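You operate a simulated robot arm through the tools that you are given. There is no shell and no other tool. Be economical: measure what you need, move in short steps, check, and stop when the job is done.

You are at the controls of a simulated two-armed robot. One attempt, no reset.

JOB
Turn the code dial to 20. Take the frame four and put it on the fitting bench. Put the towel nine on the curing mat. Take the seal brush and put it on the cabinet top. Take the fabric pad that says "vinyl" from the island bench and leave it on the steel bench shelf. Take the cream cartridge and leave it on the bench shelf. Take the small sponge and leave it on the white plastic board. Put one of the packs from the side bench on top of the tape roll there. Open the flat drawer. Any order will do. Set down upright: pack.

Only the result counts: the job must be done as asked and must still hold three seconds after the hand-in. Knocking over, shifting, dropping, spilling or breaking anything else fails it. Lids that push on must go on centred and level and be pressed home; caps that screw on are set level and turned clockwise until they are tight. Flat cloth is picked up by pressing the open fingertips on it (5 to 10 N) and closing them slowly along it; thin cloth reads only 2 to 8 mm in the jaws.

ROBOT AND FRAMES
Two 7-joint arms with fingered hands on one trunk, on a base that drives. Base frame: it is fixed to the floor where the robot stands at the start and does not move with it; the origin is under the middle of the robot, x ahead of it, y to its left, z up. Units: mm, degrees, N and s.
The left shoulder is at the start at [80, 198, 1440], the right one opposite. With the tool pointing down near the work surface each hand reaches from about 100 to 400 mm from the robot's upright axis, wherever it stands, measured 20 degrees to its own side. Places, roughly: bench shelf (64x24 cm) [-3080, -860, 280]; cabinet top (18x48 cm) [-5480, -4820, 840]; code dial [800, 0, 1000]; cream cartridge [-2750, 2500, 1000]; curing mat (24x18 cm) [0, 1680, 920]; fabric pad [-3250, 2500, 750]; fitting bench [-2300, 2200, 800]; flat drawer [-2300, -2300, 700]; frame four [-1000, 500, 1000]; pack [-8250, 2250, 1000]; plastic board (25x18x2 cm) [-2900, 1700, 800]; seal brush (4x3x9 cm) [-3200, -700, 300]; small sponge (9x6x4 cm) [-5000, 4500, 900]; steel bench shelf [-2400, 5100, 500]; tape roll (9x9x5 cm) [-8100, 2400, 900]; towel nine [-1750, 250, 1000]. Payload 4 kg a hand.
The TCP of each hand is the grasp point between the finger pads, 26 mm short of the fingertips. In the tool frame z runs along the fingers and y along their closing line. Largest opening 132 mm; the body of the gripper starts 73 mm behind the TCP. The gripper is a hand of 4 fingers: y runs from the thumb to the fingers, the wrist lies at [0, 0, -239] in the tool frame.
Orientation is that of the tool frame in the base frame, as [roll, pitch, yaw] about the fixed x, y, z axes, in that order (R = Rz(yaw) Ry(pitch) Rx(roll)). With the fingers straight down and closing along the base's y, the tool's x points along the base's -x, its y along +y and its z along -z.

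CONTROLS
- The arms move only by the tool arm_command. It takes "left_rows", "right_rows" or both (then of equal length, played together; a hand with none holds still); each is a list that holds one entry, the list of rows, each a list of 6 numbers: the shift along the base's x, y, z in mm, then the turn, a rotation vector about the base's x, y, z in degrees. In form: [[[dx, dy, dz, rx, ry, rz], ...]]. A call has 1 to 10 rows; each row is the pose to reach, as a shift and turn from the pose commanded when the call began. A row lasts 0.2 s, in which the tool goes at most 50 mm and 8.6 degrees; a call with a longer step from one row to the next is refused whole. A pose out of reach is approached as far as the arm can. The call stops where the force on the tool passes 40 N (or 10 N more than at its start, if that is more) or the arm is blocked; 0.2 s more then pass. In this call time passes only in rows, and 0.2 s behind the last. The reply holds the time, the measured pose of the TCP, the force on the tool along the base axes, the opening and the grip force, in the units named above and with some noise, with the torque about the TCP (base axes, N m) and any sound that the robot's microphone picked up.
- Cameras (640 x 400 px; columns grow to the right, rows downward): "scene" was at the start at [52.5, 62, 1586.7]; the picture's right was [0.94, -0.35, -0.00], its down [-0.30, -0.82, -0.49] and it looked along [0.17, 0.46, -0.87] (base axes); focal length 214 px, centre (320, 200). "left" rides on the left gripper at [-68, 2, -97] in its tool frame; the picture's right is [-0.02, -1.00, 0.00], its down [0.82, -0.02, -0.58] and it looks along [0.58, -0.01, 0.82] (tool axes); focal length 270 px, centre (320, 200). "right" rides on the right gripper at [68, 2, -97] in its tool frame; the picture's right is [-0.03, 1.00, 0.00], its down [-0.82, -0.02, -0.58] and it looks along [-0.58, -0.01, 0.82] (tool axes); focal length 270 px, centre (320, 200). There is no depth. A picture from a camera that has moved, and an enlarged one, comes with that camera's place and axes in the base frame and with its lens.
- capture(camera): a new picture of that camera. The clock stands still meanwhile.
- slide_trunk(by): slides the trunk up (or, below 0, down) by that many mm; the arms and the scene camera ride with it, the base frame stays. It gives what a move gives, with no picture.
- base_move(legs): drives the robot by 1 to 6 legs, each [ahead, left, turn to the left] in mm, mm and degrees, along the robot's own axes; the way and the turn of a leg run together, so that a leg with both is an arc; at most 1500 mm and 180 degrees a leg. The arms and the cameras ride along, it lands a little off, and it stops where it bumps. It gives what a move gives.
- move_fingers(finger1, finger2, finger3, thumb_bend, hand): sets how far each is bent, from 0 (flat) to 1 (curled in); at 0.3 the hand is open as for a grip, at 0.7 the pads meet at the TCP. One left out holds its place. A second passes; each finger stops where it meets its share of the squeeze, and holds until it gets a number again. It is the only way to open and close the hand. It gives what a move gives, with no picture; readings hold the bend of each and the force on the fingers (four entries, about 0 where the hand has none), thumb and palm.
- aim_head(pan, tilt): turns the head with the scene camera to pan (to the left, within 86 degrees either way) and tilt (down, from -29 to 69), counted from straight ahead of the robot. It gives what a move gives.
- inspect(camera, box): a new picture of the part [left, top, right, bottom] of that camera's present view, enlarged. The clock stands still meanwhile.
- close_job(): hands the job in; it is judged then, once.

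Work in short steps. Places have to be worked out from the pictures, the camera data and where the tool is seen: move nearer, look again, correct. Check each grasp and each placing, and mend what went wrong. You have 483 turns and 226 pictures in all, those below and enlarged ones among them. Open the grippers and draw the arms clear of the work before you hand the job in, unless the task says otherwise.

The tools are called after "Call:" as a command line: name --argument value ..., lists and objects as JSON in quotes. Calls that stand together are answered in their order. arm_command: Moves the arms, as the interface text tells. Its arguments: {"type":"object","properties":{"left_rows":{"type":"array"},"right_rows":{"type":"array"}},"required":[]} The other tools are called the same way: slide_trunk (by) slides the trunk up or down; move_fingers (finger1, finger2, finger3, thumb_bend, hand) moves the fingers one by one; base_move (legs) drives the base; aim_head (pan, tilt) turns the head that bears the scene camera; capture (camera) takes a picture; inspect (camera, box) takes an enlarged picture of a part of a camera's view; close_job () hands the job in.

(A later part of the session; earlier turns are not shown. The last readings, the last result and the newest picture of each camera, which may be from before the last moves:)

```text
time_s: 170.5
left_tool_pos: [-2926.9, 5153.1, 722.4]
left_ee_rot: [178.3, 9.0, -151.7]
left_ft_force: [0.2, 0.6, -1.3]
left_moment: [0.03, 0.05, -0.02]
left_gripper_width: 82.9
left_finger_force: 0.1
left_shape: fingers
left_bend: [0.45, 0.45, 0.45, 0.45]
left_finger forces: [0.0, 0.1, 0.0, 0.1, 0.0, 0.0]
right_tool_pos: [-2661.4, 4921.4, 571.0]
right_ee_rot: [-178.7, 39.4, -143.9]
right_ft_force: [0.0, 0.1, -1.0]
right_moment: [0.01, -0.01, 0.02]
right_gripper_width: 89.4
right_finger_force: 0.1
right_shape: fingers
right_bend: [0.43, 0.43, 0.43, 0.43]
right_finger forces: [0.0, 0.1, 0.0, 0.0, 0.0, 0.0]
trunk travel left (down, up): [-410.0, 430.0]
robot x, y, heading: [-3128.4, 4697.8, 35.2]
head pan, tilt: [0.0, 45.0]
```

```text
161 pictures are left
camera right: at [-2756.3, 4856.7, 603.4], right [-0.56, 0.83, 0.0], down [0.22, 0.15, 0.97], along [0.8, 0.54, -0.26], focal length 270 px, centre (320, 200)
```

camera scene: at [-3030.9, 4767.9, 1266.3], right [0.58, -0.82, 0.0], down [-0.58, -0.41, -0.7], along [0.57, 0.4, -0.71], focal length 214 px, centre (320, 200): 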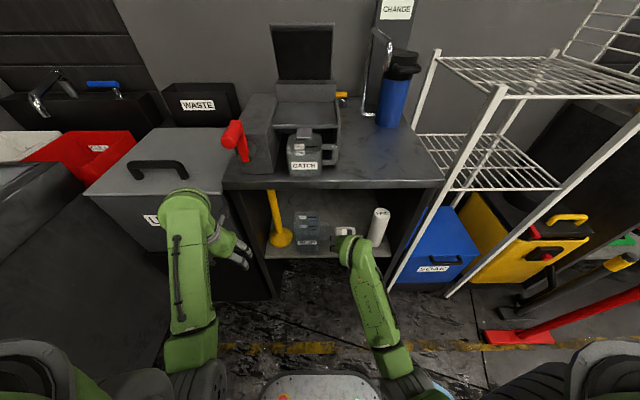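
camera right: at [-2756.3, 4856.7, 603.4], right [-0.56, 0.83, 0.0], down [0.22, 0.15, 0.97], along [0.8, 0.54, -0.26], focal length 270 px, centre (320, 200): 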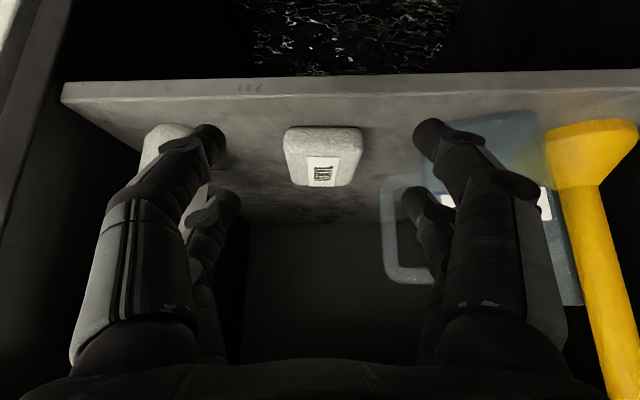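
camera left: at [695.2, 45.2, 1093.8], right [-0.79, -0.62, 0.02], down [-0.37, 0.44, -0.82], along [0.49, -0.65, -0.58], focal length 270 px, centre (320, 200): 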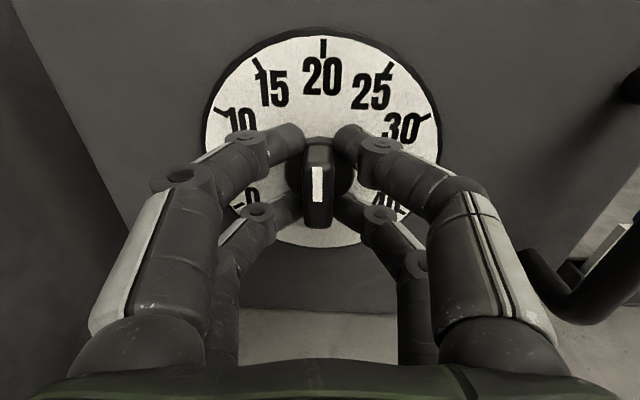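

Done. Next the sponge near p 6570, q -1456 on the far wall bench. I back off, raise the trunk, level the right hand, then turn left to face that wall.

Call:
base_move --legs '[[-300, 0, 0], [0, -250, 0]]'

Call:
slide_trunk --by 330

Call:
arm_command --right_rows '[[[-8, -6, 10, -4.65, 6.5, 0], [-16, -12, 20, -9.3, 13, 0], [-32, -23, 30, -14, 19.5, 0], [-48, -35, 40, -18.6, 26, 0], [-65, -46, 50, -23.2, 32.6, 0]]]'

Call:
base_move --legs '[[0, 0, 90], [0, 1150, 0]]'

Call:
aim_head --pan 5 --tilt 35

Call:
capture --camera "scene"

```text
time_s: 174.0
left_tool_pos: [-3022.1, 4770.2, 722.4]
left_ee_rot: [178.4, 8.9, -152.2]
left_ft_force: [-0.1, -1.0, -0.4]
left_moment: [-0.02, 0.03, -0.01]
left_gripper_width: 82.8
left_finger_force: 0.1
left_shape: fingers
left_bend: [0.45, 0.45, 0.45, 0.45]
left_finger forces: [0.0, 0.0, 0.0, 0.0, 0.0, 0.0]
right_tool_pos: [-2761.0, 4535.5, 571.6]
right_ee_rot: [-178.8, 39.6, -144.4]
right_ft_force: [0.5, 0.7, -0.5]
right_moment: [0.0, -0.02, 0.0]
right_gripper_width: 89.2
right_finger_force: 0.0
right_shape: fingers
right_bend: [0.43, 0.43, 0.43, 0.43]
right_finger forces: [0.0, 0.0, 0.1, 0.1, 0.0, 0.0]
trunk travel left (down, up): [-410.0, 430.0]
robot x, y, heading: [-3230.1, 4316.0, 34.7]
head pan, tilt: [0.0, 45.0]
```

```text
time_s: 177.2
left_tool_pos: [-3029.5, 4767.0, 1056.3]
left_ee_rot: [178.2, 9.4, -152.1]
left_ft_force: [-0.2, -0.5, 0.0]
left_moment: [0.02, 0.02, -0.02]
left_gripper_width: 82.9
left_finger_force: 0.1
left_shape: fingers
left_bend: [0.45, 0.45, 0.45, 0.45]
left_finger forces: [0.1, 0.0, 0.0, 0.0, 0.0, 0.0]
right_tool_pos: [-2763.4, 4532.2, 905.0]
right_ee_rot: [-178.8, 40.0, -144.4]
right_ft_force: [0.2, 0.5, -0.3]
right_moment: [-0.02, -0.03, -0.05]
right_gripper_width: 89.5
right_finger_force: 0.1
right_shape: fingers
right_bend: [0.43, 0.43, 0.43, 0.43]
right_finger forces: [0.1, 0.1, 0.0, 0.0, 0.1, 0.0]
trunk travel left (down, up): [-740.0, 100.0]
robot x, y, heading: [-3229.3, 4313.2, 34.9]
head pan, tilt: [0.0, 45.0]
```

```text
time_s: 178.4
left_tool_pos: [-3027.6, 4765.8, 1058.1]
left_ee_rot: [178.2, 9.4, -152.4]
left_ft_force: [-0.9, 0.1, 0.4]
left_moment: [0.02, 0.0, -0.01]
left_gripper_width: 82.7
left_finger_force: 0.0
left_shape: fingers
left_bend: [0.45, 0.45, 0.45, 0.45]
left_finger forces: [0.0, 0.0, 0.0, 0.0, 0.1, 0.1]
right_tool_pos: [-2829.9, 4486.0, 957.7]
right_ee_rot: [-178.8, 0.0, -144.5]
right_ft_force: [-0.7, -0.2, 0.4]
right_moment: [-0.01, -0.01, 0.02]
right_gripper_width: 89.6
right_finger_force: 0.1
right_shape: fingers
right_bend: [0.43, 0.43, 0.43, 0.43]
right_finger forces: [0.0, 0.0, 0.0, 0.0, 0.1, 0.0]
trunk travel left (down, up): [-740.0, 100.0]
robot x, y, heading: [-3227.7, 4312.2, 35.0]
head pan, tilt: [0.0, 45.0]
```

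```text
time_s: 188.3
left_tool_pos: [-4630.7, 3822.4, 1057.5]
left_ee_rot: [178.1, 9.5, -61.4]
left_ft_force: [-0.2, -0.1, 0.3]
left_moment: [-0.01, -0.03, 0.01]
left_gripper_width: 82.9
left_finger_force: 0.1
left_shape: fingers
left_bend: [0.45, 0.45, 0.45, 0.45]
left_finger forces: [0.0, 0.0, 0.0, 0.0, 0.0, 0.0]
right_tool_pos: [-4352.4, 4025.1, 957.9]
right_ee_rot: [-178.7, 0.0, -53.7]
right_ft_force: [0.1, -0.1, -0.1]
right_moment: [0.0, 0.0, 0.03]
right_gripper_width: 89.1
right_finger_force: 0.0
right_shape: fingers
right_bend: [0.43, 0.43, 0.43, 0.43]
right_finger forces: [0.1, 0.0, 0.1, 0.0, 0.0, 0.1]
trunk travel left (down, up): [-740.0, 100.0]
robot x, y, heading: [-4174.7, 3626.7, 125.6]
head pan, tilt: [0.0, 45.0]
```

```text
time_s: 189.0
left_tool_pos: [-4629.7, 3821.6, 1056.9]
left_ee_rot: [178.1, 9.6, -61.4]
left_ft_force: [-0.3, 1.0, 0.1]
left_moment: [0.03, 0.0, 0.02]
left_gripper_width: 82.8
left_finger_force: 0.1
left_shape: fingers
left_bend: [0.45, 0.45, 0.45, 0.45]
left_finger forces: [0.0, 0.0, 0.0, 0.0, 0.1, 0.1]
right_tool_pos: [-4352.6, 4025.3, 958.6]
right_ee_rot: [-178.8, 0.1, -53.6]
right_ft_force: [0.7, 0.2, 0.5]
right_moment: [-0.02, 0.03, 0.01]
right_gripper_width: 89.0
right_finger_force: 0.0
right_shape: fingers
right_bend: [0.43, 0.43, 0.43, 0.43]
right_finger forces: [0.0, 0.0, 0.1, 0.0, 0.0, 0.1]
trunk travel left (down, up): [-740.0, 100.0]
robot x, y, heading: [-4172.8, 3628.4, 125.6]
head pan, tilt: [5.0, 35.0]
```

```text
160 pictures are left
camera scene: at [-4249.9, 3718.3, 1612.0], right [0.76, 0.65, 0.0], down [0.37, -0.44, -0.82], along [-0.53, 0.62, -0.57], focal length 214 px, centre (320, 200)
```

scene: 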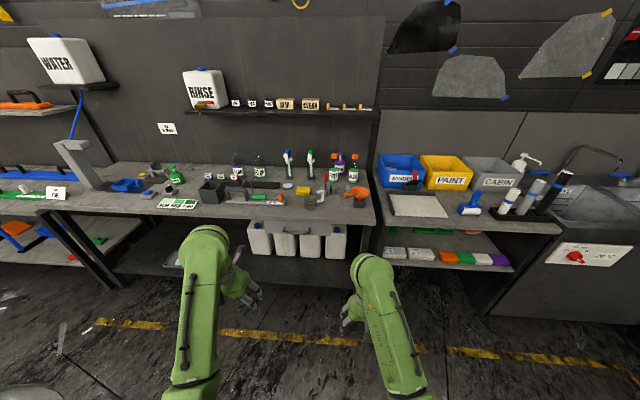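

I zoom on the bench centre, where the small sponge should be.

Call:
inspect --camera "scene" --box '[190, 140, 380, 230]'

```text
3.37 times, centred on (285, 185) of scene
camera zoom: at [-4249.9, 3718.3, 1612.0], right [0.76, 0.65, 0.0], down [0.37, -0.44, -0.82], along [-0.53, 0.62, -0.57], focal length 722 px, centre (438, 250)
```

zoom: 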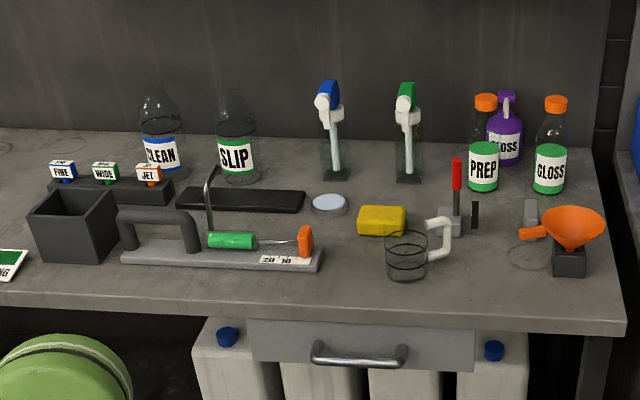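

The yellow sponge lies behind a glass mug, near [-5055, 4495]. I raise the trunk fully, strafe left 340 and go 520 ahead so that it will be in front of the right hand.

Call:
slide_trunk --by 100

Call:
base_move --legs '[[0, 340, 0], [500, 0, 0]]'

Call:
arm_command --right_rows '[[[0, 0, 10, 0, 0, 8.5], [0, 0, 20, 0, 0, 17], [0, 0, 30, 0, 0, 25.5], [0, 0, 40, 0, 0, 34], [0, 0, 40, 0, 0, 42.5], [0, 0, 40, 0, 0, 51], [0, 0, 40, 0, 0, 59.5], [0, 0, 40, 0, 0, 68], [0, 0, 40, 0, 0, 76.5], [0, 0, 40, 0, 0, 85]]]'

Call:
aim_head --pan -10 --tilt 50

Call:
capture --camera "scene"

```text
time_s: 190.3
left_tool_pos: [-4629.4, 3823.6, 1156.2]
left_ee_rot: [178.2, 9.4, -61.5]
left_ft_force: [-1.3, -0.8, 0.0]
left_moment: [0.03, -0.01, 0.04]
left_gripper_width: 82.6
left_finger_force: 0.1
left_shape: fingers
left_bend: [0.45, 0.45, 0.45, 0.45]
left_finger forces: [0.0, 0.0, 0.0, 0.0, 0.1, 0.0]
right_tool_pos: [-4352.2, 4026.3, 1058.3]
right_ee_rot: [-178.8, 0.0, -53.6]
right_ft_force: [-0.4, 0.6, -0.1]
right_moment: [-0.01, 0.0, 0.0]
right_gripper_width: 89.3
right_finger_force: 0.1
right_shape: fingers
right_bend: [0.43, 0.43, 0.43, 0.43]
right_finger forces: [0.1, 0.1, 0.0, 0.1, 0.1, 0.0]
trunk travel left (down, up): [-840.0, 0.0]
robot x, y, heading: [-4175.4, 3631.7, 125.6]
head pan, tilt: [5.0, 35.0]
```

```text
time_s: 195.0
left_tool_pos: [-5187.2, 4031.0, 1158.5]
left_ee_rot: [178.1, 9.6, -61.1]
left_ft_force: [-0.7, -0.6, 0.9]
left_moment: [0.01, -0.02, 0.01]
left_gripper_width: 82.8
left_finger_force: 0.1
left_shape: fingers
left_bend: [0.45, 0.45, 0.45, 0.45]
left_finger forces: [0.0, 0.0, 0.1, 0.0, 0.0, 0.0]
right_tool_pos: [-4910.5, 4234.0, 1058.3]
right_ee_rot: [-178.8, 0.3, -53.5]
right_ft_force: [0.2, -0.2, 0.0]
right_moment: [0.03, -0.01, 0.0]
right_gripper_width: 89.3
right_finger_force: 0.1
right_shape: fingers
right_bend: [0.43, 0.43, 0.43, 0.43]
right_finger forces: [0.1, 0.0, 0.0, 0.0, 0.0, 0.1]
trunk travel left (down, up): [-840.0, 0.0]
robot x, y, heading: [-4730.0, 3837.3, 126.1]
head pan, tilt: [5.0, 35.0]
```

```text
time_s: 197.2
left_tool_pos: [-5186.7, 4032.5, 1158.1]
left_ee_rot: [178.1, 9.5, -61.2]
left_ft_force: [0.4, -0.2, 0.6]
left_moment: [-0.04, 0.04, 0.0]
left_gripper_width: 82.7
left_finger_force: 0.0
left_shape: fingers
left_bend: [0.45, 0.45, 0.45, 0.45]
left_finger forces: [0.0, 0.1, 0.1, 0.0, 0.0, 0.0]
right_tool_pos: [-4910.3, 4235.7, 1097.0]
right_ee_rot: [-178.8, 0.1, 31.7]
right_ft_force: [-0.6, 0.5, 0.3]
right_moment: [0.0, -0.01, 0.02]
right_gripper_width: 89.3
right_finger_force: 0.1
right_shape: fingers
right_bend: [0.43, 0.43, 0.43, 0.43]
right_finger forces: [0.0, 0.0, 0.0, 0.1, 0.1, 0.0]
trunk travel left (down, up): [-840.0, 0.0]
robot x, y, heading: [-4731.5, 3836.7, 125.8]
head pan, tilt: [5.0, 35.0]
```

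```text
time_s: 198.0
left_tool_pos: [-5186.6, 4033.7, 1157.0]
left_ee_rot: [178.0, 9.5, -61.2]
left_ft_force: [-0.1, 0.8, 0.0]
left_moment: [0.0, -0.02, -0.01]
left_gripper_width: 82.9
left_finger_force: 0.0
left_shape: fingers
left_bend: [0.45, 0.45, 0.45, 0.45]
left_finger forces: [0.1, 0.0, 0.0, 0.0, 0.0, 0.0]
right_tool_pos: [-4912.5, 4236.2, 1098.3]
right_ee_rot: [-178.8, 0.1, 31.5]
right_ft_force: [-0.6, 0.4, -0.2]
right_moment: [-0.01, 0.01, 0.0]
right_gripper_width: 89.0
right_finger_force: 0.2
right_shape: fingers
right_bend: [0.43, 0.43, 0.43, 0.43]
right_finger forces: [0.1, 0.0, 0.1, 0.0, 0.1, 0.0]
trunk travel left (down, up): [-840.0, 0.0]
robot x, y, heading: [-4729.9, 3838.3, 125.9]
head pan, tilt: [-10.0, 50.0]
```

```text
158 pictures are left
camera scene: at [-4782.8, 3932.4, 1690.4], right [0.9, 0.44, 0.0], down [0.33, -0.69, -0.64], along [-0.28, 0.58, -0.77], focal length 214 px, centre (320, 200)
```

scene: 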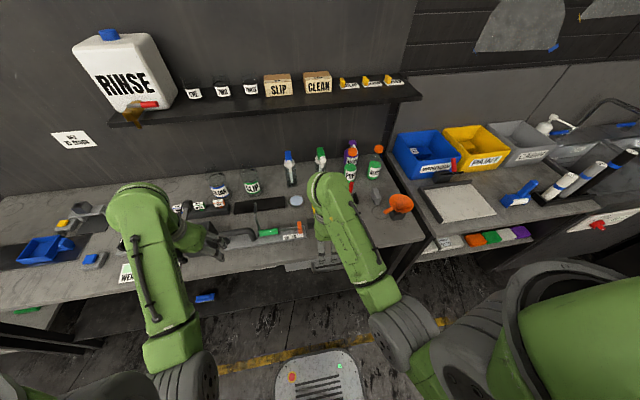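

The arm hides the sponge; I look with the right hand camera.

Call:
capture --camera "right"

```text
157 pictures are left
camera right: at [-4850.5, 4268.3, 1194.8], right [0.5, -0.87, -0.02], down [-0.7, -0.42, 0.58], along [-0.51, -0.28, -0.82], focal length 270 px, centre (320, 200)
```

right: 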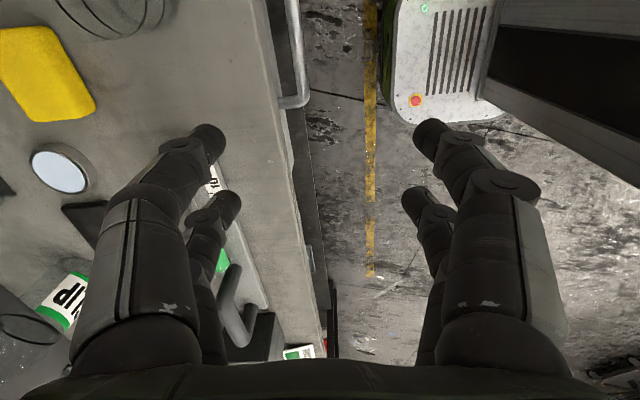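

The sponge is ahead-left of the hand. I drive 190 mm closer (hands are above everything on the bench) and look again.

Call:
base_move --legs '[[190, 0, 0]]'

Call:
capture --camera "right"

```text
time_s: 199.5
left_tool_pos: [-5293.2, 4178.9, 1160.4]
left_ee_rot: [178.1, 9.7, -61.2]
left_ft_force: [0.7, -0.4, 0.6]
left_moment: [0.01, 0.01, -0.03]
left_gripper_width: 82.7
left_finger_force: 0.1
left_shape: fingers
left_bend: [0.45, 0.45, 0.45, 0.45]
left_finger forces: [0.0, 0.0, 0.1, 0.0, 0.0, 0.0]
right_tool_pos: [-5018.1, 4383.0, 1099.5]
right_ee_rot: [-178.6, 0.1, 31.6]
right_ft_force: [0.2, 0.0, -0.3]
right_moment: [0.06, 0.01, 0.0]
right_gripper_width: 89.4
right_finger_force: 0.1
right_shape: fingers
right_bend: [0.43, 0.43, 0.43, 0.43]
right_finger forces: [0.0, 0.1, 0.1, 0.0, 0.1, 0.1]
trunk travel left (down, up): [-840.0, 0.0]
robot x, y, heading: [-4840.6, 3987.5, 126.0]
head pan, tilt: [-10.0, 50.0]
```

```text
156 pictures are left
camera right: at [-4957.0, 4414.9, 1196.4], right [0.5, -0.86, -0.02], down [-0.7, -0.42, 0.58], along [-0.51, -0.27, -0.81], focal length 270 px, centre (320, 200)
```

right: 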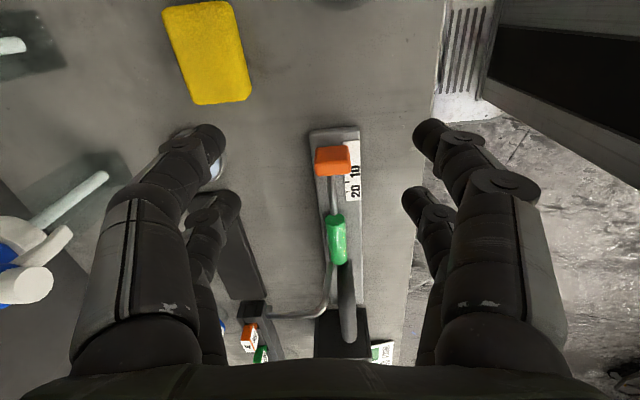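

The sponge top is at about z 890, centre near [-5050, 4503], aligned with the hand. I move over it and partly down.

Call:
arm_command --right_rows '[[[-11, 40, 0, 0, 0, 1], [-22, 80, -10, 0, 0, 2], [-32, 118, -25, 0, 0, 3], [-32, 118, -65, 0, 0, 3], [-32, 118, -100, 0, 0, 3]]]'

Call:
capture --camera "right"

```text
time_s: 200.7
left_tool_pos: [-5296.6, 4182.9, 1158.7]
left_ee_rot: [178.2, 9.5, -61.2]
left_ft_force: [0.3, 0.1, 0.2]
left_moment: [-0.01, 0.0, 0.0]
left_gripper_width: 83.0
left_finger_force: 0.1
left_shape: fingers
left_bend: [0.45, 0.45, 0.45, 0.45]
left_finger forces: [0.1, 0.1, 0.0, 0.0, 0.0, 0.0]
right_tool_pos: [-5055.9, 4504.9, 999.1]
right_ee_rot: [-178.8, 0.1, 34.7]
right_ft_force: [-0.9, 0.0, 0.1]
right_moment: [0.0, 0.01, -0.01]
right_gripper_width: 89.5
right_finger_force: 0.1
right_shape: fingers
right_bend: [0.43, 0.43, 0.43, 0.43]
right_finger forces: [0.0, 0.0, 0.1, 0.0, 0.1, 0.0]
trunk travel left (down, up): [-840.0, 0.0]
robot x, y, heading: [-4840.7, 3988.7, 125.9]
head pan, tilt: [-10.0, 50.0]
```

```text
155 pictures are left
camera right: at [-4997.0, 4540.2, 1095.8], right [0.55, -0.84, -0.02], down [-0.68, -0.46, 0.58], along [-0.49, -0.3, -0.81], focal length 270 px, centre (320, 200)
```

right: 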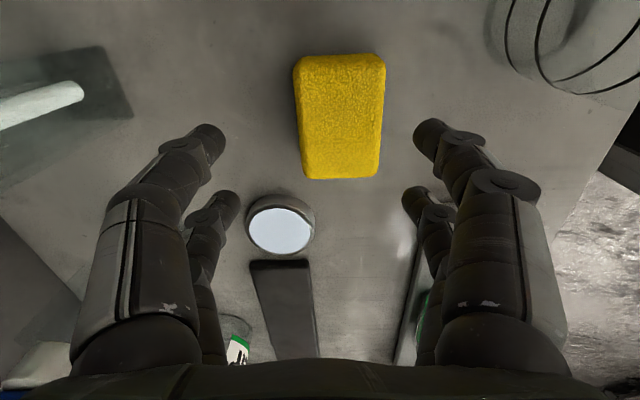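

Slight correction: shift 11 mm, then descend to TCP z 905 and look again.

Call:
arm_command --right_rows '[[[11, -11, -25, 0, 0, 0], [11, -11, -60, 0, 0, 0], [11, -11, -93, 0, 0, 0]]]'

Call:
capture --camera "right"

```text
time_s: 201.5
left_tool_pos: [-5295.4, 4182.0, 1159.7]
left_ee_rot: [178.2, 9.6, -61.2]
left_ft_force: [0.2, -0.4, 0.1]
left_moment: [0.02, 0.03, -0.05]
left_gripper_width: 83.0
left_finger_force: 0.0
left_shape: fingers
left_bend: [0.45, 0.45, 0.45, 0.45]
left_finger forces: [0.0, 0.1, 0.0, 0.0, 0.0, 0.0]
right_tool_pos: [-5043.3, 4494.1, 912.8]
right_ee_rot: [-178.1, 0.1, 34.7]
right_ft_force: [2.6, 6.2, 30.9]
right_moment: [-1.31, -1.14, 0.3]
right_gripper_width: 93.2
right_finger_force: 15.1
right_shape: fingers
right_bend: [0.44, 0.43, 0.43, 0.43]
right_finger forces: [16.2, 14.3, 0.0, 0.0, 0.0, 0.0]
trunk travel left (down, up): [-840.0, 0.0]
robot x, y, heading: [-4839.9, 3990.3, 125.7]
head pan, tilt: [-10.0, 50.0]
```

```text
154 pictures are left
camera right: at [-4984.8, 4528.7, 1009.3], right [0.55, -0.84, -0.03], down [-0.67, -0.46, 0.58], along [-0.5, -0.29, -0.81], focal length 270 px, centre (320, 200)
```

right: 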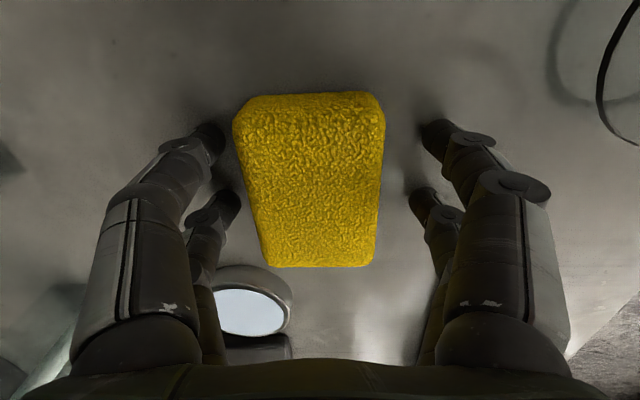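

The fingertips met the bench earlier (bench z≈885, sponge top ≈925). I rise 9 mm, shift 10 mm along the sponge, and close.

Call:
arm_command --right_rows '[[[0, 0, 9, 0, 0, 0], [10, 6, 9, 0, 0, 0]]]'

Call:
move_fingers --hand "right" --finger1 0.6 --finger2 0.6 --finger3 0.6 --thumb_bend 0.6

Call:
arm_command --right_rows '[[[0, 0, 15, 0, 0, 0], [0, 0, 45, 0, 0, 0], [0, 0, 85, 0, 0, 0], [0, 0, 125, 0, 0, 0], [0, 0, 165, 0, 0, 0]]]'

Call:
capture --camera "right"

```text
time_s: 202.1
left_tool_pos: [-5297.8, 4182.0, 1156.9]
left_ee_rot: [178.2, 9.4, -61.2]
left_ft_force: [-0.8, 0.3, -0.3]
left_moment: [0.01, 0.01, 0.0]
left_gripper_width: 82.8
left_finger_force: 0.0
left_shape: fingers
left_bend: [0.45, 0.45, 0.45, 0.45]
left_finger forces: [0.0, 0.0, 0.0, 0.0, 0.0, 0.0]
right_tool_pos: [-5031.3, 4498.7, 911.7]
right_ee_rot: [-179.2, 0.0, 34.7]
right_ft_force: [-0.7, -0.2, 0.0]
right_moment: [-0.02, 0.02, 0.01]
right_gripper_width: 90.0
right_finger_force: 0.1
right_shape: fingers
right_bend: [0.43, 0.43, 0.43, 0.43]
right_finger forces: [0.0, 0.0, 0.0, 0.0, 0.1, 0.1]
trunk travel left (down, up): [-840.0, 0.0]
robot x, y, heading: [-4839.4, 3988.4, 126.1]
head pan, tilt: [-10.0, 50.0]
```

```text
time_s: 203.1
left_tool_pos: [-5296.5, 4181.9, 1157.9]
left_ee_rot: [178.1, 9.5, -61.2]
left_ft_force: [-0.2, 0.1, -0.5]
left_moment: [0.02, 0.02, 0.02]
left_gripper_width: 83.0
left_finger_force: 0.0
left_shape: fingers
left_bend: [0.45, 0.45, 0.45, 0.45]
left_finger forces: [0.0, 0.0, 0.1, 0.0, 0.0, 0.0]
right_tool_pos: [-5031.9, 4498.6, 914.5]
right_ee_rot: [-178.8, 0.1, 34.6]
right_ft_force: [0.1, 0.1, 0.0]
right_moment: [-0.02, 0.01, 0.0]
right_gripper_width: 56.3
right_finger_force: 11.7
right_shape: fingers
right_bend: [0.52, 0.53, 0.53, 0.56]
right_finger forces: [5.8, 5.5, 4.8, 0.0, 6.6, 0.1]
trunk travel left (down, up): [-840.0, 0.0]
robot x, y, heading: [-4838.0, 3988.2, 126.0]
head pan, tilt: [-10.0, 50.0]
```

```text
time_s: 204.3
left_tool_pos: [-5295.7, 4182.4, 1157.5]
left_ee_rot: [178.1, 9.5, -61.2]
left_ft_force: [0.8, -0.7, 0.2]
left_moment: [0.01, 0.01, -0.03]
left_gripper_width: 82.8
left_finger_force: 0.0
left_shape: fingers
left_bend: [0.45, 0.45, 0.45, 0.45]
left_finger forces: [0.1, 0.0, 0.2, 0.0, 0.0, 0.0]
right_tool_pos: [-5026.8, 4497.6, 1078.6]
right_ee_rot: [-178.9, 0.1, 34.5]
right_ft_force: [0.4, 0.4, -0.9]
right_moment: [0.0, -0.03, -0.02]
right_gripper_width: 56.4
right_finger_force: 11.5
right_shape: fingers
right_bend: [0.52, 0.53, 0.53, 0.56]
right_finger forces: [5.8, 5.5, 4.7, 0.0, 6.6, 0.0]
trunk travel left (down, up): [-840.0, 0.0]
robot x, y, heading: [-4838.0, 3987.4, 125.6]
head pan, tilt: [-10.0, 50.0]
```

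```text
153 pictures are left
camera right: at [-4970.4, 4533.6, 1176.3], right [0.55, -0.84, -0.02], down [-0.68, -0.46, 0.58], along [-0.49, -0.3, -0.82], focal length 270 px, centre (320, 200)
```

right: 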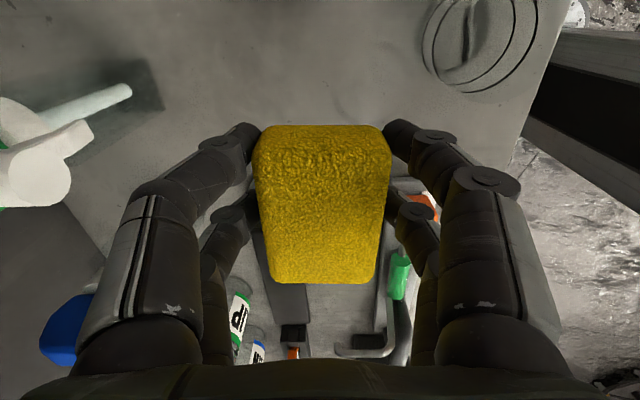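

The sponge is held. Next the white board at about [-2864, 1711] on the island bench: I back off, strafe left, reverse along the island's far side, and turn right to face it.

Call:
base_move --legs '[[-460, 0, 0], [0, 430, 0], [-1210, 0, 0], [-1210, 0, 0], [0, 0, -90]]'

Call:
aim_head --pan 0 --tilt 45

Call:
capture --camera "scene"

```text
time_s: 224.6
left_tool_pos: [-3300.4, 1856.2, 1156.8]
left_ee_rot: [178.1, 9.5, -153.6]
left_ft_force: [0.5, 0.2, -0.1]
left_moment: [0.01, 0.01, -0.07]
left_gripper_width: 82.8
left_finger_force: 0.0
left_shape: fingers
left_bend: [0.45, 0.45, 0.45, 0.45]
left_finger forces: [0.0, 0.0, 0.0, 0.0, 0.0, 0.0]
right_tool_pos: [-2996.0, 1574.1, 1078.1]
right_ee_rot: [-178.8, 0.1, -58.0]
right_ft_force: [-0.5, 0.0, -0.7]
right_moment: [-0.03, 0.03, 0.02]
right_gripper_width: 55.8
right_finger_force: 10.7
right_shape: fingers
right_bend: [0.52, 0.53, 0.54, 0.56]
right_finger forces: [5.6, 5.1, 4.5, 0.0, 6.3, 0.0]
trunk travel left (down, up): [-840.0, 0.0]
robot x, y, heading: [-3517.3, 1412.2, 33.4]
head pan, tilt: [-10.0, 50.0]
```

```text
time_s: 225.3
left_tool_pos: [-3300.4, 1856.1, 1157.2]
left_ee_rot: [178.1, 9.4, -153.7]
left_ft_force: [-1.2, -0.3, -0.5]
left_moment: [0.01, 0.02, -0.03]
left_gripper_width: 82.6
left_finger_force: 0.2
left_shape: fingers
left_bend: [0.45, 0.45, 0.45, 0.45]
left_finger forces: [0.0, 0.0, 0.1, 0.0, 0.0, 0.0]
right_tool_pos: [-2996.2, 1575.3, 1078.6]
right_ee_rot: [-178.8, 0.0, -57.9]
right_ft_force: [-0.2, 0.4, -1.0]
right_moment: [-0.01, -0.01, -0.02]
right_gripper_width: 55.7
right_finger_force: 10.9
right_shape: fingers
right_bend: [0.52, 0.53, 0.54, 0.56]
right_finger forces: [5.5, 5.3, 4.6, 0.0, 6.3, 0.0]
trunk travel left (down, up): [-840.0, 0.0]
robot x, y, heading: [-3514.8, 1408.7, 33.4]
head pan, tilt: [0.0, 45.0]
```

```text
152 pictures are left
camera scene: at [-3422.0, 1469.7, 1697.2], right [0.55, -0.84, 0.0], down [-0.59, -0.39, -0.71], along [0.59, 0.39, -0.71], focal length 214 px, centre (320, 200)
```

scene: 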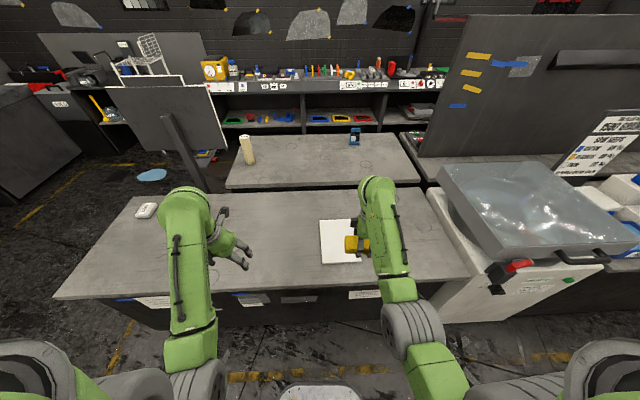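

Board centre near [-2871, 1701] with top z≈820. I drive 160 mm closer, lower the trunk 110, and look through the right camera.

Call:
base_move --legs '[[160, 0, 2]]'

Call:
slide_trunk --by -110

Call:
capture --camera "right"

```text
time_s: 226.7
left_tool_pos: [-3185.0, 1953.2, 1159.0]
left_ee_rot: [178.1, 9.7, -151.8]
left_ft_force: [0.7, -0.1, 0.1]
left_moment: [0.02, -0.01, -0.01]
left_gripper_width: 83.0
left_finger_force: 0.0
left_shape: fingers
left_bend: [0.45, 0.45, 0.45, 0.45]
left_finger forces: [0.0, 0.0, 0.0, 0.1, 0.1, 0.1]
right_tool_pos: [-2871.1, 1684.4, 1080.2]
right_ee_rot: [-178.6, 0.1, -55.8]
right_ft_force: [0.2, -1.2, -0.4]
right_moment: [0.01, -0.02, -0.04]
right_gripper_width: 55.8
right_finger_force: 10.5
right_shape: fingers
right_bend: [0.52, 0.53, 0.54, 0.56]
right_finger forces: [5.7, 5.3, 4.6, 0.1, 6.3, 0.0]
trunk travel left (down, up): [-840.0, 0.0]
robot x, y, heading: [-3375.6, 1498.8, 35.5]
head pan, tilt: [0.0, 45.0]
```

```text
time_s: 228.1
left_tool_pos: [-3182.2, 1955.6, 1046.1]
left_ee_rot: [178.1, 9.5, -151.7]
left_ft_force: [0.1, 0.5, 0.0]
left_moment: [0.01, -0.01, 0.0]
left_gripper_width: 82.6
left_finger_force: 0.0
left_shape: fingers
left_bend: [0.45, 0.45, 0.45, 0.45]
left_finger forces: [0.1, 0.0, 0.0, 0.0, 0.0, 0.0]
right_tool_pos: [-2868.3, 1686.0, 968.3]
right_ee_rot: [-178.8, 0.1, -55.8]
right_ft_force: [0.1, -0.3, -0.5]
right_moment: [-0.01, -0.03, 0.01]
right_gripper_width: 55.7
right_finger_force: 10.6
right_shape: fingers
right_bend: [0.52, 0.53, 0.54, 0.56]
right_finger forces: [5.7, 5.3, 4.6, 0.0, 6.3, 0.0]
trunk travel left (down, up): [-730.0, 110.0]
robot x, y, heading: [-3376.3, 1500.8, 35.3]
head pan, tilt: [0.0, 45.0]
```

```text
151 pictures are left
camera right: at [-2833.1, 1626.8, 1065.0], right [-0.84, -0.54, -0.02], down [-0.45, 0.68, 0.58], along [-0.3, 0.5, -0.82], focal length 270 px, centre (320, 200)
```

right: 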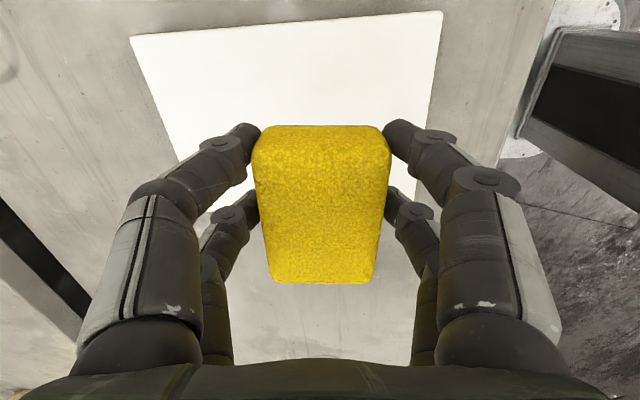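

The board is right below; I shift 25 mm towards its centre and lower to just above contact, then finely.

Call:
arm_command --right_rows '[[[3, 14, -35, 0, 0, 0], [6, 28, -70, 0, 0, 0], [6, 28, -100, 0, 0, 0], [6, 28, -110, 0, 0, 0], [6, 28, -114, 0, 0, 0], [6, 28, -118, 0, 0, 0]]]'

```text
time_s: 229.5
left_tool_pos: [-3183.2, 1955.6, 1048.3]
left_ee_rot: [178.1, 9.5, -151.6]
left_ft_force: [0.3, 0.4, 0.5]
left_moment: [0.0, -0.01, -0.03]
left_gripper_width: 83.0
left_finger_force: 0.1
left_shape: fingers
left_bend: [0.45, 0.45, 0.45, 0.45]
left_finger forces: [0.0, 0.1, 0.0, 0.1, 0.0, 0.0]
right_tool_pos: [-2861.2, 1714.2, 851.5]
right_ee_rot: [-178.7, 0.0, -55.7]
right_ft_force: [0.4, 1.0, 0.2]
right_moment: [-0.05, -0.02, -0.02]
right_gripper_width: 56.1
right_finger_force: 11.0
right_shape: fingers
right_bend: [0.52, 0.53, 0.54, 0.56]
right_finger forces: [5.6, 5.4, 4.6, 0.1, 6.3, 0.0]
trunk travel left (down, up): [-730.0, 110.0]
robot x, y, heading: [-3377.2, 1497.7, 35.6]
head pan, tilt: [0.0, 45.0]
```

No contact yet; I lower a few millimetres more.

Call:
arm_command --right_rows '[[[0, 0, -3, 0, 0, 0], [0, 0, -6, 0, 0, 0], [0, 0, -9, 0, 0, 0]]]'

```text
time_s: 230.4
left_tool_pos: [-3184.9, 1954.6, 1049.3]
left_ee_rot: [178.1, 9.6, -151.5]
left_ft_force: [0.1, 0.4, 0.4]
left_moment: [0.0, 0.01, -0.01]
left_gripper_width: 82.8
left_finger_force: 0.0
left_shape: fingers
left_bend: [0.45, 0.45, 0.45, 0.45]
left_finger forces: [0.1, 0.1, 0.1, 0.0, 0.0, 0.1]
right_tool_pos: [-2859.8, 1716.1, 849.3]
right_ee_rot: [-177.9, 0.1, -55.9]
right_ft_force: [-3.9, -5.2, 22.3]
right_moment: [-0.81, 0.85, 0.08]
right_gripper_width: 56.4
right_finger_force: 20.0
right_shape: fingers
right_bend: [0.54, 0.54, 0.55, 0.57]
right_finger forces: [16.9, 14.4, 3.6, 0.0, 4.8, 0.0]
trunk travel left (down, up): [-730.0, 110.0]
robot x, y, heading: [-3380.2, 1499.5, 35.5]
head pan, tilt: [0.0, 45.0]
stopped in row 3 (right hand): the force on the tool passed its limit at 42 N (the readings are from after the stop); the commanded pose is now the measured one
```

In contact with the board. I ease up 3 mm, open, and rise.

Call:
arm_command --right_rows '[[[0, 0, 3, 0, 0, 0]]]'

Call:
move_fingers --hand "right" --finger1 0.4 --finger2 0.4 --finger3 0.4 --thumb_bend 0.4

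Call:
arm_command --right_rows '[[[0, 0, 15, 0, 0, 0], [0, 0, 45, 0, 0, 0], [0, 0, 85, 0, 0, 0], [0, 0, 125, 0, 0, 0]]]'

Call:
capture --camera "right"

```text
time_s: 230.8
left_tool_pos: [-3184.2, 1954.7, 1048.0]
left_ee_rot: [178.1, 9.6, -151.6]
left_ft_force: [0.7, 1.3, -0.5]
left_moment: [0.0, -0.03, -0.02]
left_gripper_width: 82.5
left_finger_force: 0.1
left_shape: fingers
left_bend: [0.45, 0.45, 0.45, 0.45]
left_finger forces: [0.1, 0.0, 0.0, 0.1, 0.0, 0.0]
right_tool_pos: [-2859.8, 1716.7, 847.9]
right_ee_rot: [-178.3, 0.1, -55.9]
right_ft_force: [-3.7, -0.8, 11.7]
right_moment: [-0.34, 0.46, -0.08]
right_gripper_width: 56.1
right_finger_force: 16.2
right_shape: fingers
right_bend: [0.53, 0.53, 0.54, 0.57]
right_finger forces: [11.2, 10.7, 4.4, 0.1, 5.9, 0.0]
trunk travel left (down, up): [-730.0, 110.0]
robot x, y, heading: [-3376.3, 1497.1, 35.5]
head pan, tilt: [0.0, 45.0]
```

```text
time_s: 231.8
left_tool_pos: [-3182.2, 1956.2, 1048.2]
left_ee_rot: [178.2, 9.6, -151.6]
left_ft_force: [-0.4, -0.6, -1.2]
left_moment: [-0.01, -0.01, -0.02]
left_gripper_width: 83.0
left_finger_force: 0.1
left_shape: fingers
left_bend: [0.45, 0.45, 0.45, 0.45]
left_finger forces: [0.0, 0.0, 0.0, 0.0, 0.0, 0.0]
right_tool_pos: [-2858.6, 1716.0, 849.5]
right_ee_rot: [-178.3, 0.1, -55.9]
right_ft_force: [0.6, -0.5, 0.1]
right_moment: [0.01, -0.01, -0.02]
right_gripper_width: 99.6
right_finger_force: 0.1
right_shape: fingers
right_bend: [0.4, 0.4, 0.4, 0.4]
right_finger forces: [0.1, 0.0, 0.0, 0.0, 0.0, 0.1]
trunk travel left (down, up): [-730.0, 110.0]
robot x, y, heading: [-3383.7, 1498.8, 35.6]
head pan, tilt: [0.0, 45.0]
```

```text
time_s: 232.8
left_tool_pos: [-3183.1, 1954.0, 1048.6]
left_ee_rot: [178.1, 9.6, -151.5]
left_ft_force: [0.6, 0.3, 0.0]
left_moment: [-0.03, 0.01, 0.03]
left_gripper_width: 83.0
left_finger_force: 0.1
left_shape: fingers
left_bend: [0.45, 0.45, 0.45, 0.45]
left_finger forces: [0.0, 0.0, 0.0, 0.1, 0.0, 0.0]
right_tool_pos: [-2864.8, 1717.9, 976.9]
right_ee_rot: [-178.3, 0.1, -55.9]
right_ft_force: [-0.5, 0.0, -0.5]
right_moment: [-0.03, 0.01, 0.02]
right_gripper_width: 99.6
right_finger_force: 0.1
right_shape: fingers
right_bend: [0.4, 0.4, 0.4, 0.4]
right_finger forces: [0.0, 0.1, 0.0, 0.0, 0.0, 0.1]
trunk travel left (down, up): [-730.0, 110.0]
robot x, y, heading: [-3382.9, 1500.7, 35.7]
head pan, tilt: [0.0, 45.0]
```

```text
150 pictures are left
camera right: at [-2830.3, 1657.3, 1073.9], right [-0.84, -0.54, -0.03], down [-0.46, 0.68, 0.58], along [-0.29, 0.5, -0.81], focal length 270 px, centre (320, 200)
```

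right: 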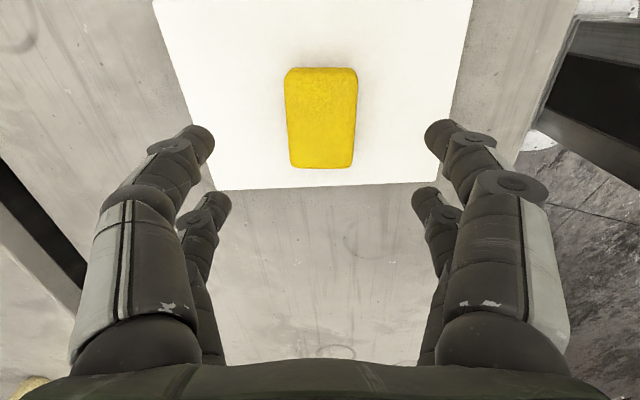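

The sponge rests on the white board. Now the cream cartridge at about p 3672, q -763; the sign's lower edge (z≈940) starts just past it at p 3758, so I'll take it with a level hand from the aisle. I drive round the island's end.

Call:
base_move --legs '[[-200, 0, 0], [0, 1460, 0], [0, 100, 0], [1100, 0, 0], [1040, 0, 0], [0, 0, 180]]'

Call:
slide_trunk --by -90

Call:
aim_head --pan 30 --tilt 30

Call:
capture --camera "scene"

```text
time_s: 259.4
left_tool_pos: [-2909.1, 3409.8, 1047.7]
left_ee_rot: [178.1, 9.5, 26.3]
left_ft_force: [-0.2, 0.0, -0.3]
left_moment: [0.02, 0.01, 0.0]
left_gripper_width: 83.1
left_finger_force: 0.1
left_shape: fingers
left_bend: [0.45, 0.45, 0.45, 0.45]
left_finger forces: [0.0, 0.0, 0.0, 0.0, 0.0, 0.0]
right_tool_pos: [-3219.1, 3658.4, 976.9]
right_ee_rot: [-178.2, 0.1, 122.1]
right_ft_force: [0.2, 0.2, -0.6]
right_moment: [-0.04, -0.03, 0.0]
right_gripper_width: 100.3
right_finger_force: 0.1
right_shape: fingers
right_bend: [0.4, 0.4, 0.4, 0.4]
right_finger forces: [0.0, 0.0, 0.1, 0.0, 0.1, 0.0]
trunk travel left (down, up): [-730.0, 110.0]
robot x, y, heading: [-2693.2, 3853.3, -146.7]
head pan, tilt: [0.0, 45.0]
```

```text
time_s: 260.6
left_tool_pos: [-2909.0, 3410.0, 957.2]
left_ee_rot: [178.2, 9.7, 26.2]
left_ft_force: [-0.5, -0.1, -0.5]
left_moment: [0.01, 0.0, 0.01]
left_gripper_width: 83.0
left_finger_force: 0.2
left_shape: fingers
left_bend: [0.45, 0.45, 0.45, 0.45]
left_finger forces: [0.0, 0.0, 0.0, 0.1, 0.0, 0.1]
right_tool_pos: [-3218.2, 3659.7, 887.1]
right_ee_rot: [-178.3, 0.1, 122.1]
right_ft_force: [0.1, 0.3, 0.7]
right_moment: [0.01, 0.02, 0.04]
right_gripper_width: 100.1
right_finger_force: 0.1
right_shape: fingers
right_bend: [0.4, 0.4, 0.4, 0.4]
right_finger forces: [0.1, 0.0, 0.0, 0.1, 0.0, 0.1]
trunk travel left (down, up): [-640.0, 200.0]
robot x, y, heading: [-2695.0, 3856.4, -146.6]
head pan, tilt: [0.0, 45.0]
```

```text
time_s: 261.6
left_tool_pos: [-2908.9, 3409.7, 958.1]
left_ee_rot: [178.1, 9.5, 26.3]
left_ft_force: [0.5, 0.0, -0.1]
left_moment: [-0.03, 0.0, 0.01]
left_gripper_width: 82.5
left_finger_force: 0.0
left_shape: fingers
left_bend: [0.45, 0.45, 0.45, 0.45]
left_finger forces: [0.0, 0.0, 0.1, 0.0, 0.0, 0.1]
right_tool_pos: [-3219.7, 3658.1, 886.0]
right_ee_rot: [-178.3, 0.1, 122.1]
right_ft_force: [0.6, 0.5, 0.3]
right_moment: [0.05, 0.0, 0.01]
right_gripper_width: 99.8
right_finger_force: 0.1
right_shape: fingers
right_bend: [0.4, 0.4, 0.4, 0.4]
right_finger forces: [0.1, 0.0, 0.1, 0.0, 0.1, 0.0]
trunk travel left (down, up): [-640.0, 200.0]
robot x, y, heading: [-2697.0, 3856.4, -146.7]
head pan, tilt: [30.0, 30.0]
```

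```text
149 pictures are left
camera scene: at [-2761.5, 3760.1, 1519.9], right [-0.89, 0.45, 0.0], down [0.22, 0.45, -0.87], along [-0.39, -0.77, -0.5], focal length 214 px, centre (320, 200)
```

scene: 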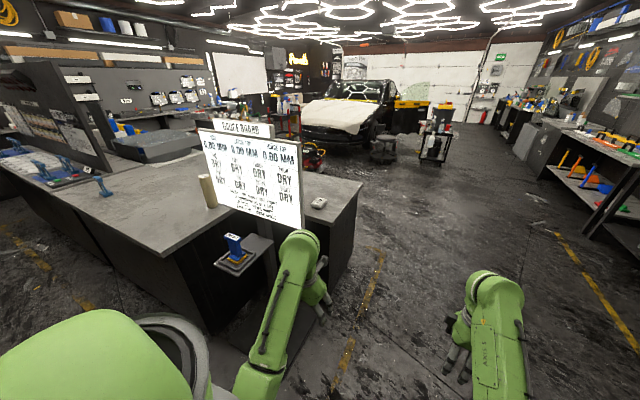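

The small stand with the blue tool near p 4000, q -540 is in the path of the right hand, so I back up 260 first, strafe left 1160, and face the bench.

Call:
base_move --legs '[[-260, 0, 2.2], [0, 1150, 0]]'

Call:
aim_head --pan -8 --tilt 35

Call:
capture --camera "scene"

```text
time_s: 263.2
left_tool_pos: [-2727.9, 3516.9, 958.3]
left_ee_rot: [178.1, 9.5, 28.0]
left_ft_force: [-0.1, 0.4, -0.3]
left_moment: [0.0, -0.01, -0.01]
left_gripper_width: 82.4
left_finger_force: 0.0
left_shape: fingers
left_bend: [0.45, 0.45, 0.45, 0.45]
left_finger forces: [0.0, 0.1, 0.0, 0.1, 0.0, 0.0]
right_tool_pos: [-3045.3, 3758.1, 885.1]
right_ee_rot: [-178.5, 0.0, 123.8]
right_ft_force: [-0.1, 0.3, 0.5]
right_moment: [-0.01, 0.03, -0.03]
right_gripper_width: 100.2
right_finger_force: 0.0
right_shape: fingers
right_bend: [0.4, 0.4, 0.4, 0.4]
right_finger forces: [0.0, 0.0, 0.0, 0.0, 0.0, 0.0]
trunk travel left (down, up): [-640.0, 200.0]
robot x, y, heading: [-2527.5, 3970.5, -144.9]
head pan, tilt: [30.0, 30.0]
stopped in leg 1: the robot was blocked; the commanded pose is now the measured one
```

```text
time_s: 264.2
left_tool_pos: [-2726.9, 3516.9, 956.3]
left_ee_rot: [178.1, 9.5, 28.1]
left_ft_force: [-0.4, -0.1, 0.3]
left_moment: [-0.01, -0.03, -0.01]
left_gripper_width: 82.6
left_finger_force: 0.0
left_shape: fingers
left_bend: [0.45, 0.45, 0.45, 0.45]
left_finger forces: [0.0, 0.0, 0.0, 0.1, 0.1, 0.0]
right_tool_pos: [-3045.1, 3756.5, 884.3]
right_ee_rot: [-178.3, 0.0, 123.8]
right_ft_force: [-0.4, -0.1, 0.4]
right_moment: [0.01, 0.0, -0.01]
right_gripper_width: 100.2
right_finger_force: 0.1
right_shape: fingers
right_bend: [0.4, 0.4, 0.4, 0.4]
right_finger forces: [0.0, 0.0, 0.1, 0.0, 0.0, 0.0]
trunk travel left (down, up): [-640.0, 200.0]
robot x, y, heading: [-2527.9, 3970.9, -144.5]
head pan, tilt: [-8.0, 35.0]
```

```text
148 pictures are left
camera scene: at [-2632.4, 3913.2, 1511.9], right [-0.46, 0.89, 0.0], down [0.51, 0.26, -0.82], along [-0.73, -0.37, -0.57], focal length 214 px, centre (320, 200)
```

scene: 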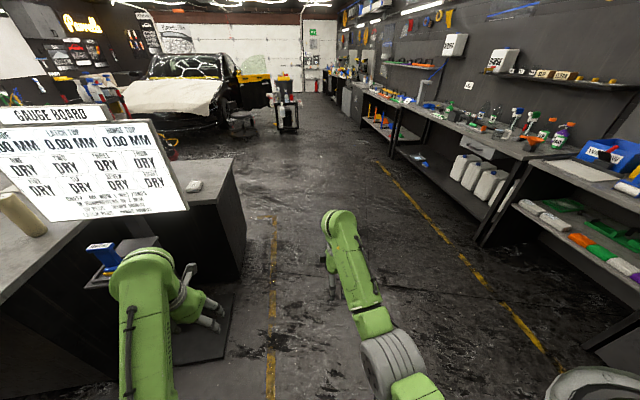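

The robot bumped something behind. I look to the rear-left and rear-right to see what it was.

Call:
aim_head --pan -86 --tilt 40

Call:
capture --camera "scene"

Call:
aim_head --pan 86 --tilt 40

Call:
capture --camera "scene"

```text
time_s: 265.8
left_tool_pos: [-2725.9, 3516.8, 957.9]
left_ee_rot: [178.1, 9.5, 28.0]
left_ft_force: [-0.6, 0.1, 0.5]
left_moment: [0.02, -0.01, -0.01]
left_gripper_width: 82.9
left_finger_force: 0.0
left_shape: fingers
left_bend: [0.45, 0.45, 0.45, 0.45]
left_finger forces: [0.0, 0.0, 0.1, 0.0, 0.0, 0.1]
right_tool_pos: [-3044.6, 3757.5, 887.2]
right_ee_rot: [-178.1, 0.0, 123.9]
right_ft_force: [-0.2, -0.6, 0.5]
right_moment: [0.02, -0.01, 0.02]
right_gripper_width: 100.2
right_finger_force: 0.1
right_shape: fingers
right_bend: [0.4, 0.4, 0.4, 0.4]
right_finger forces: [0.0, 0.0, 0.0, 0.1, 0.0, 0.0]
trunk travel left (down, up): [-640.0, 200.0]
robot x, y, heading: [-2526.5, 3976.1, -144.9]
head pan, tilt: [-85.9, 40.0]
```

```text
147 pictures are left
camera scene: at [-2606.2, 4020.4, 1504.6], right [0.77, 0.63, 0.0], down [0.41, -0.5, -0.77], along [-0.48, 0.59, -0.64], focal length 214 px, centre (320, 200)
```

scene: 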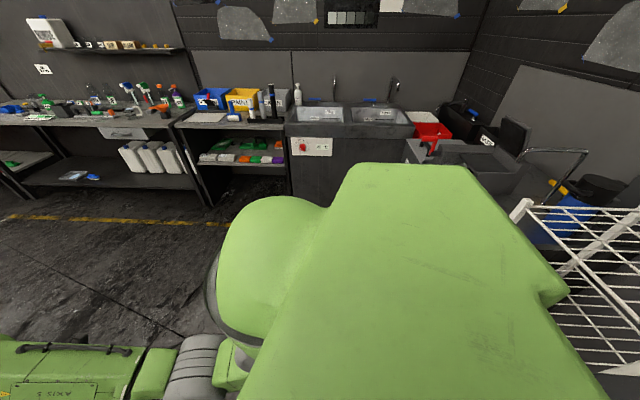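

```text
time_s: 268.4
left_tool_pos: [-2727.0, 3517.3, 957.5]
left_ee_rot: [178.1, 9.4, 28.0]
left_ft_force: [-0.6, 0.0, 0.0]
left_moment: [0.0, 0.04, 0.03]
left_gripper_width: 82.8
left_finger_force: 0.0
left_shape: fingers
left_bend: [0.45, 0.45, 0.45, 0.45]
left_finger forces: [0.0, 0.0, 0.1, 0.0, 0.1, 0.0]
right_tool_pos: [-3044.9, 3759.2, 886.5]
right_ee_rot: [-178.3, 0.1, 123.8]
right_ft_force: [-0.1, -0.1, 1.0]
right_moment: [0.0, 0.0, -0.03]
right_gripper_width: 100.2
right_finger_force: 0.0
right_shape: fingers
right_bend: [0.4, 0.4, 0.4, 0.4]
right_finger forces: [0.1, 0.0, 0.1, 0.1, 0.0, 0.0]
trunk travel left (down, up): [-640.0, 200.0]
robot x, y, heading: [-2527.2, 3968.7, -144.9]
head pan, tilt: [85.9, 40.0]
```

```text
146 pictures are left
camera scene: at [-2508.7, 3881.7, 1504.6], right [-0.86, -0.52, 0.0], down [-0.33, 0.55, -0.77], along [0.4, -0.66, -0.64], focal length 214 px, centre (320, 200)
```

scene: 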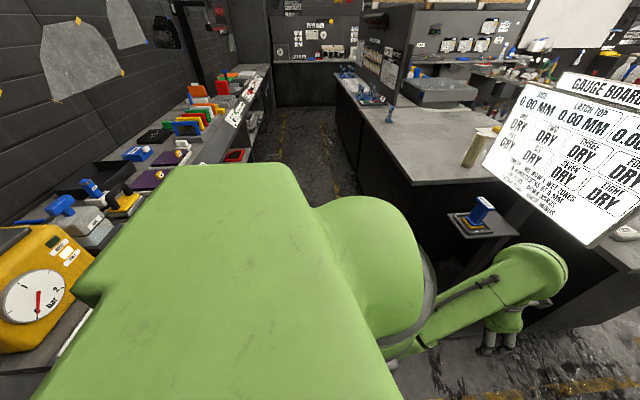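

Most likely I touched the red broom (head near p 4640, q 570) or the bench. I move away forward a little, strafe left, and then look back at the broom.

Call:
base_move --legs '[[40, 0, 0], [0, 1150, 0]]'

Call:
aim_head --pan -86 --tilt 30

Call:
capture --camera "scene"

```text
time_s: 274.9
left_tool_pos: [-2101.4, 2514.4, 958.6]
left_ee_rot: [178.1, 9.4, 26.4]
left_ft_force: [0.0, 0.0, -0.2]
left_moment: [0.03, -0.01, 0.01]
left_gripper_width: 82.8
left_finger_force: 0.2
left_shape: fingers
left_bend: [0.45, 0.45, 0.45, 0.45]
left_finger forces: [0.0, 0.0, 0.1, 0.0, 0.0, 0.1]
right_tool_pos: [-2412.1, 2763.7, 886.4]
right_ee_rot: [-178.1, 0.1, 122.1]
right_ft_force: [0.8, 0.1, 0.0]
right_moment: [0.02, 0.03, -0.03]
right_gripper_width: 100.2
right_finger_force: 0.1
right_shape: fingers
right_bend: [0.4, 0.4, 0.4, 0.4]
right_finger forces: [0.0, 0.0, 0.0, 0.0, 0.0, 0.1]
trunk travel left (down, up): [-640.0, 200.0]
robot x, y, heading: [-1888.3, 2963.7, -146.4]
head pan, tilt: [85.9, 40.0]
```

```text
time_s: 277.5
left_tool_pos: [-2100.8, 2515.3, 958.6]
left_ee_rot: [178.2, 9.6, 26.4]
left_ft_force: [0.4, 0.2, 0.3]
left_moment: [0.0, 0.01, -0.02]
left_gripper_width: 82.7
left_finger_force: 0.0
left_shape: fingers
left_bend: [0.45, 0.45, 0.45, 0.45]
left_finger forces: [0.0, 0.1, 0.1, 0.0, 0.0, 0.1]
right_tool_pos: [-2411.3, 2764.2, 886.6]
right_ee_rot: [-178.2, 0.0, 122.1]
right_ft_force: [-0.2, 0.4, -1.0]
right_moment: [-0.01, -0.01, -0.04]
right_gripper_width: 99.9
right_finger_force: 0.0
right_shape: fingers
right_bend: [0.4, 0.4, 0.4, 0.4]
right_finger forces: [0.0, 0.0, 0.0, 0.1, 0.0, 0.0]
trunk travel left (down, up): [-640.0, 200.0]
robot x, y, heading: [-1886.6, 2964.3, -146.4]
head pan, tilt: [-85.9, 30.0]
```

```text
145 pictures are left
camera scene: at [-1968.9, 3018.1, 1519.9], right [0.79, 0.61, 0.0], down [0.3, -0.4, -0.87], along [-0.53, 0.69, -0.5], focal length 214 px, centre (320, 200)
```

scene: 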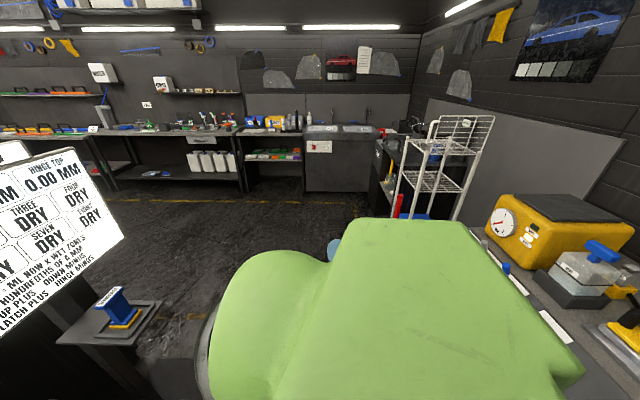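

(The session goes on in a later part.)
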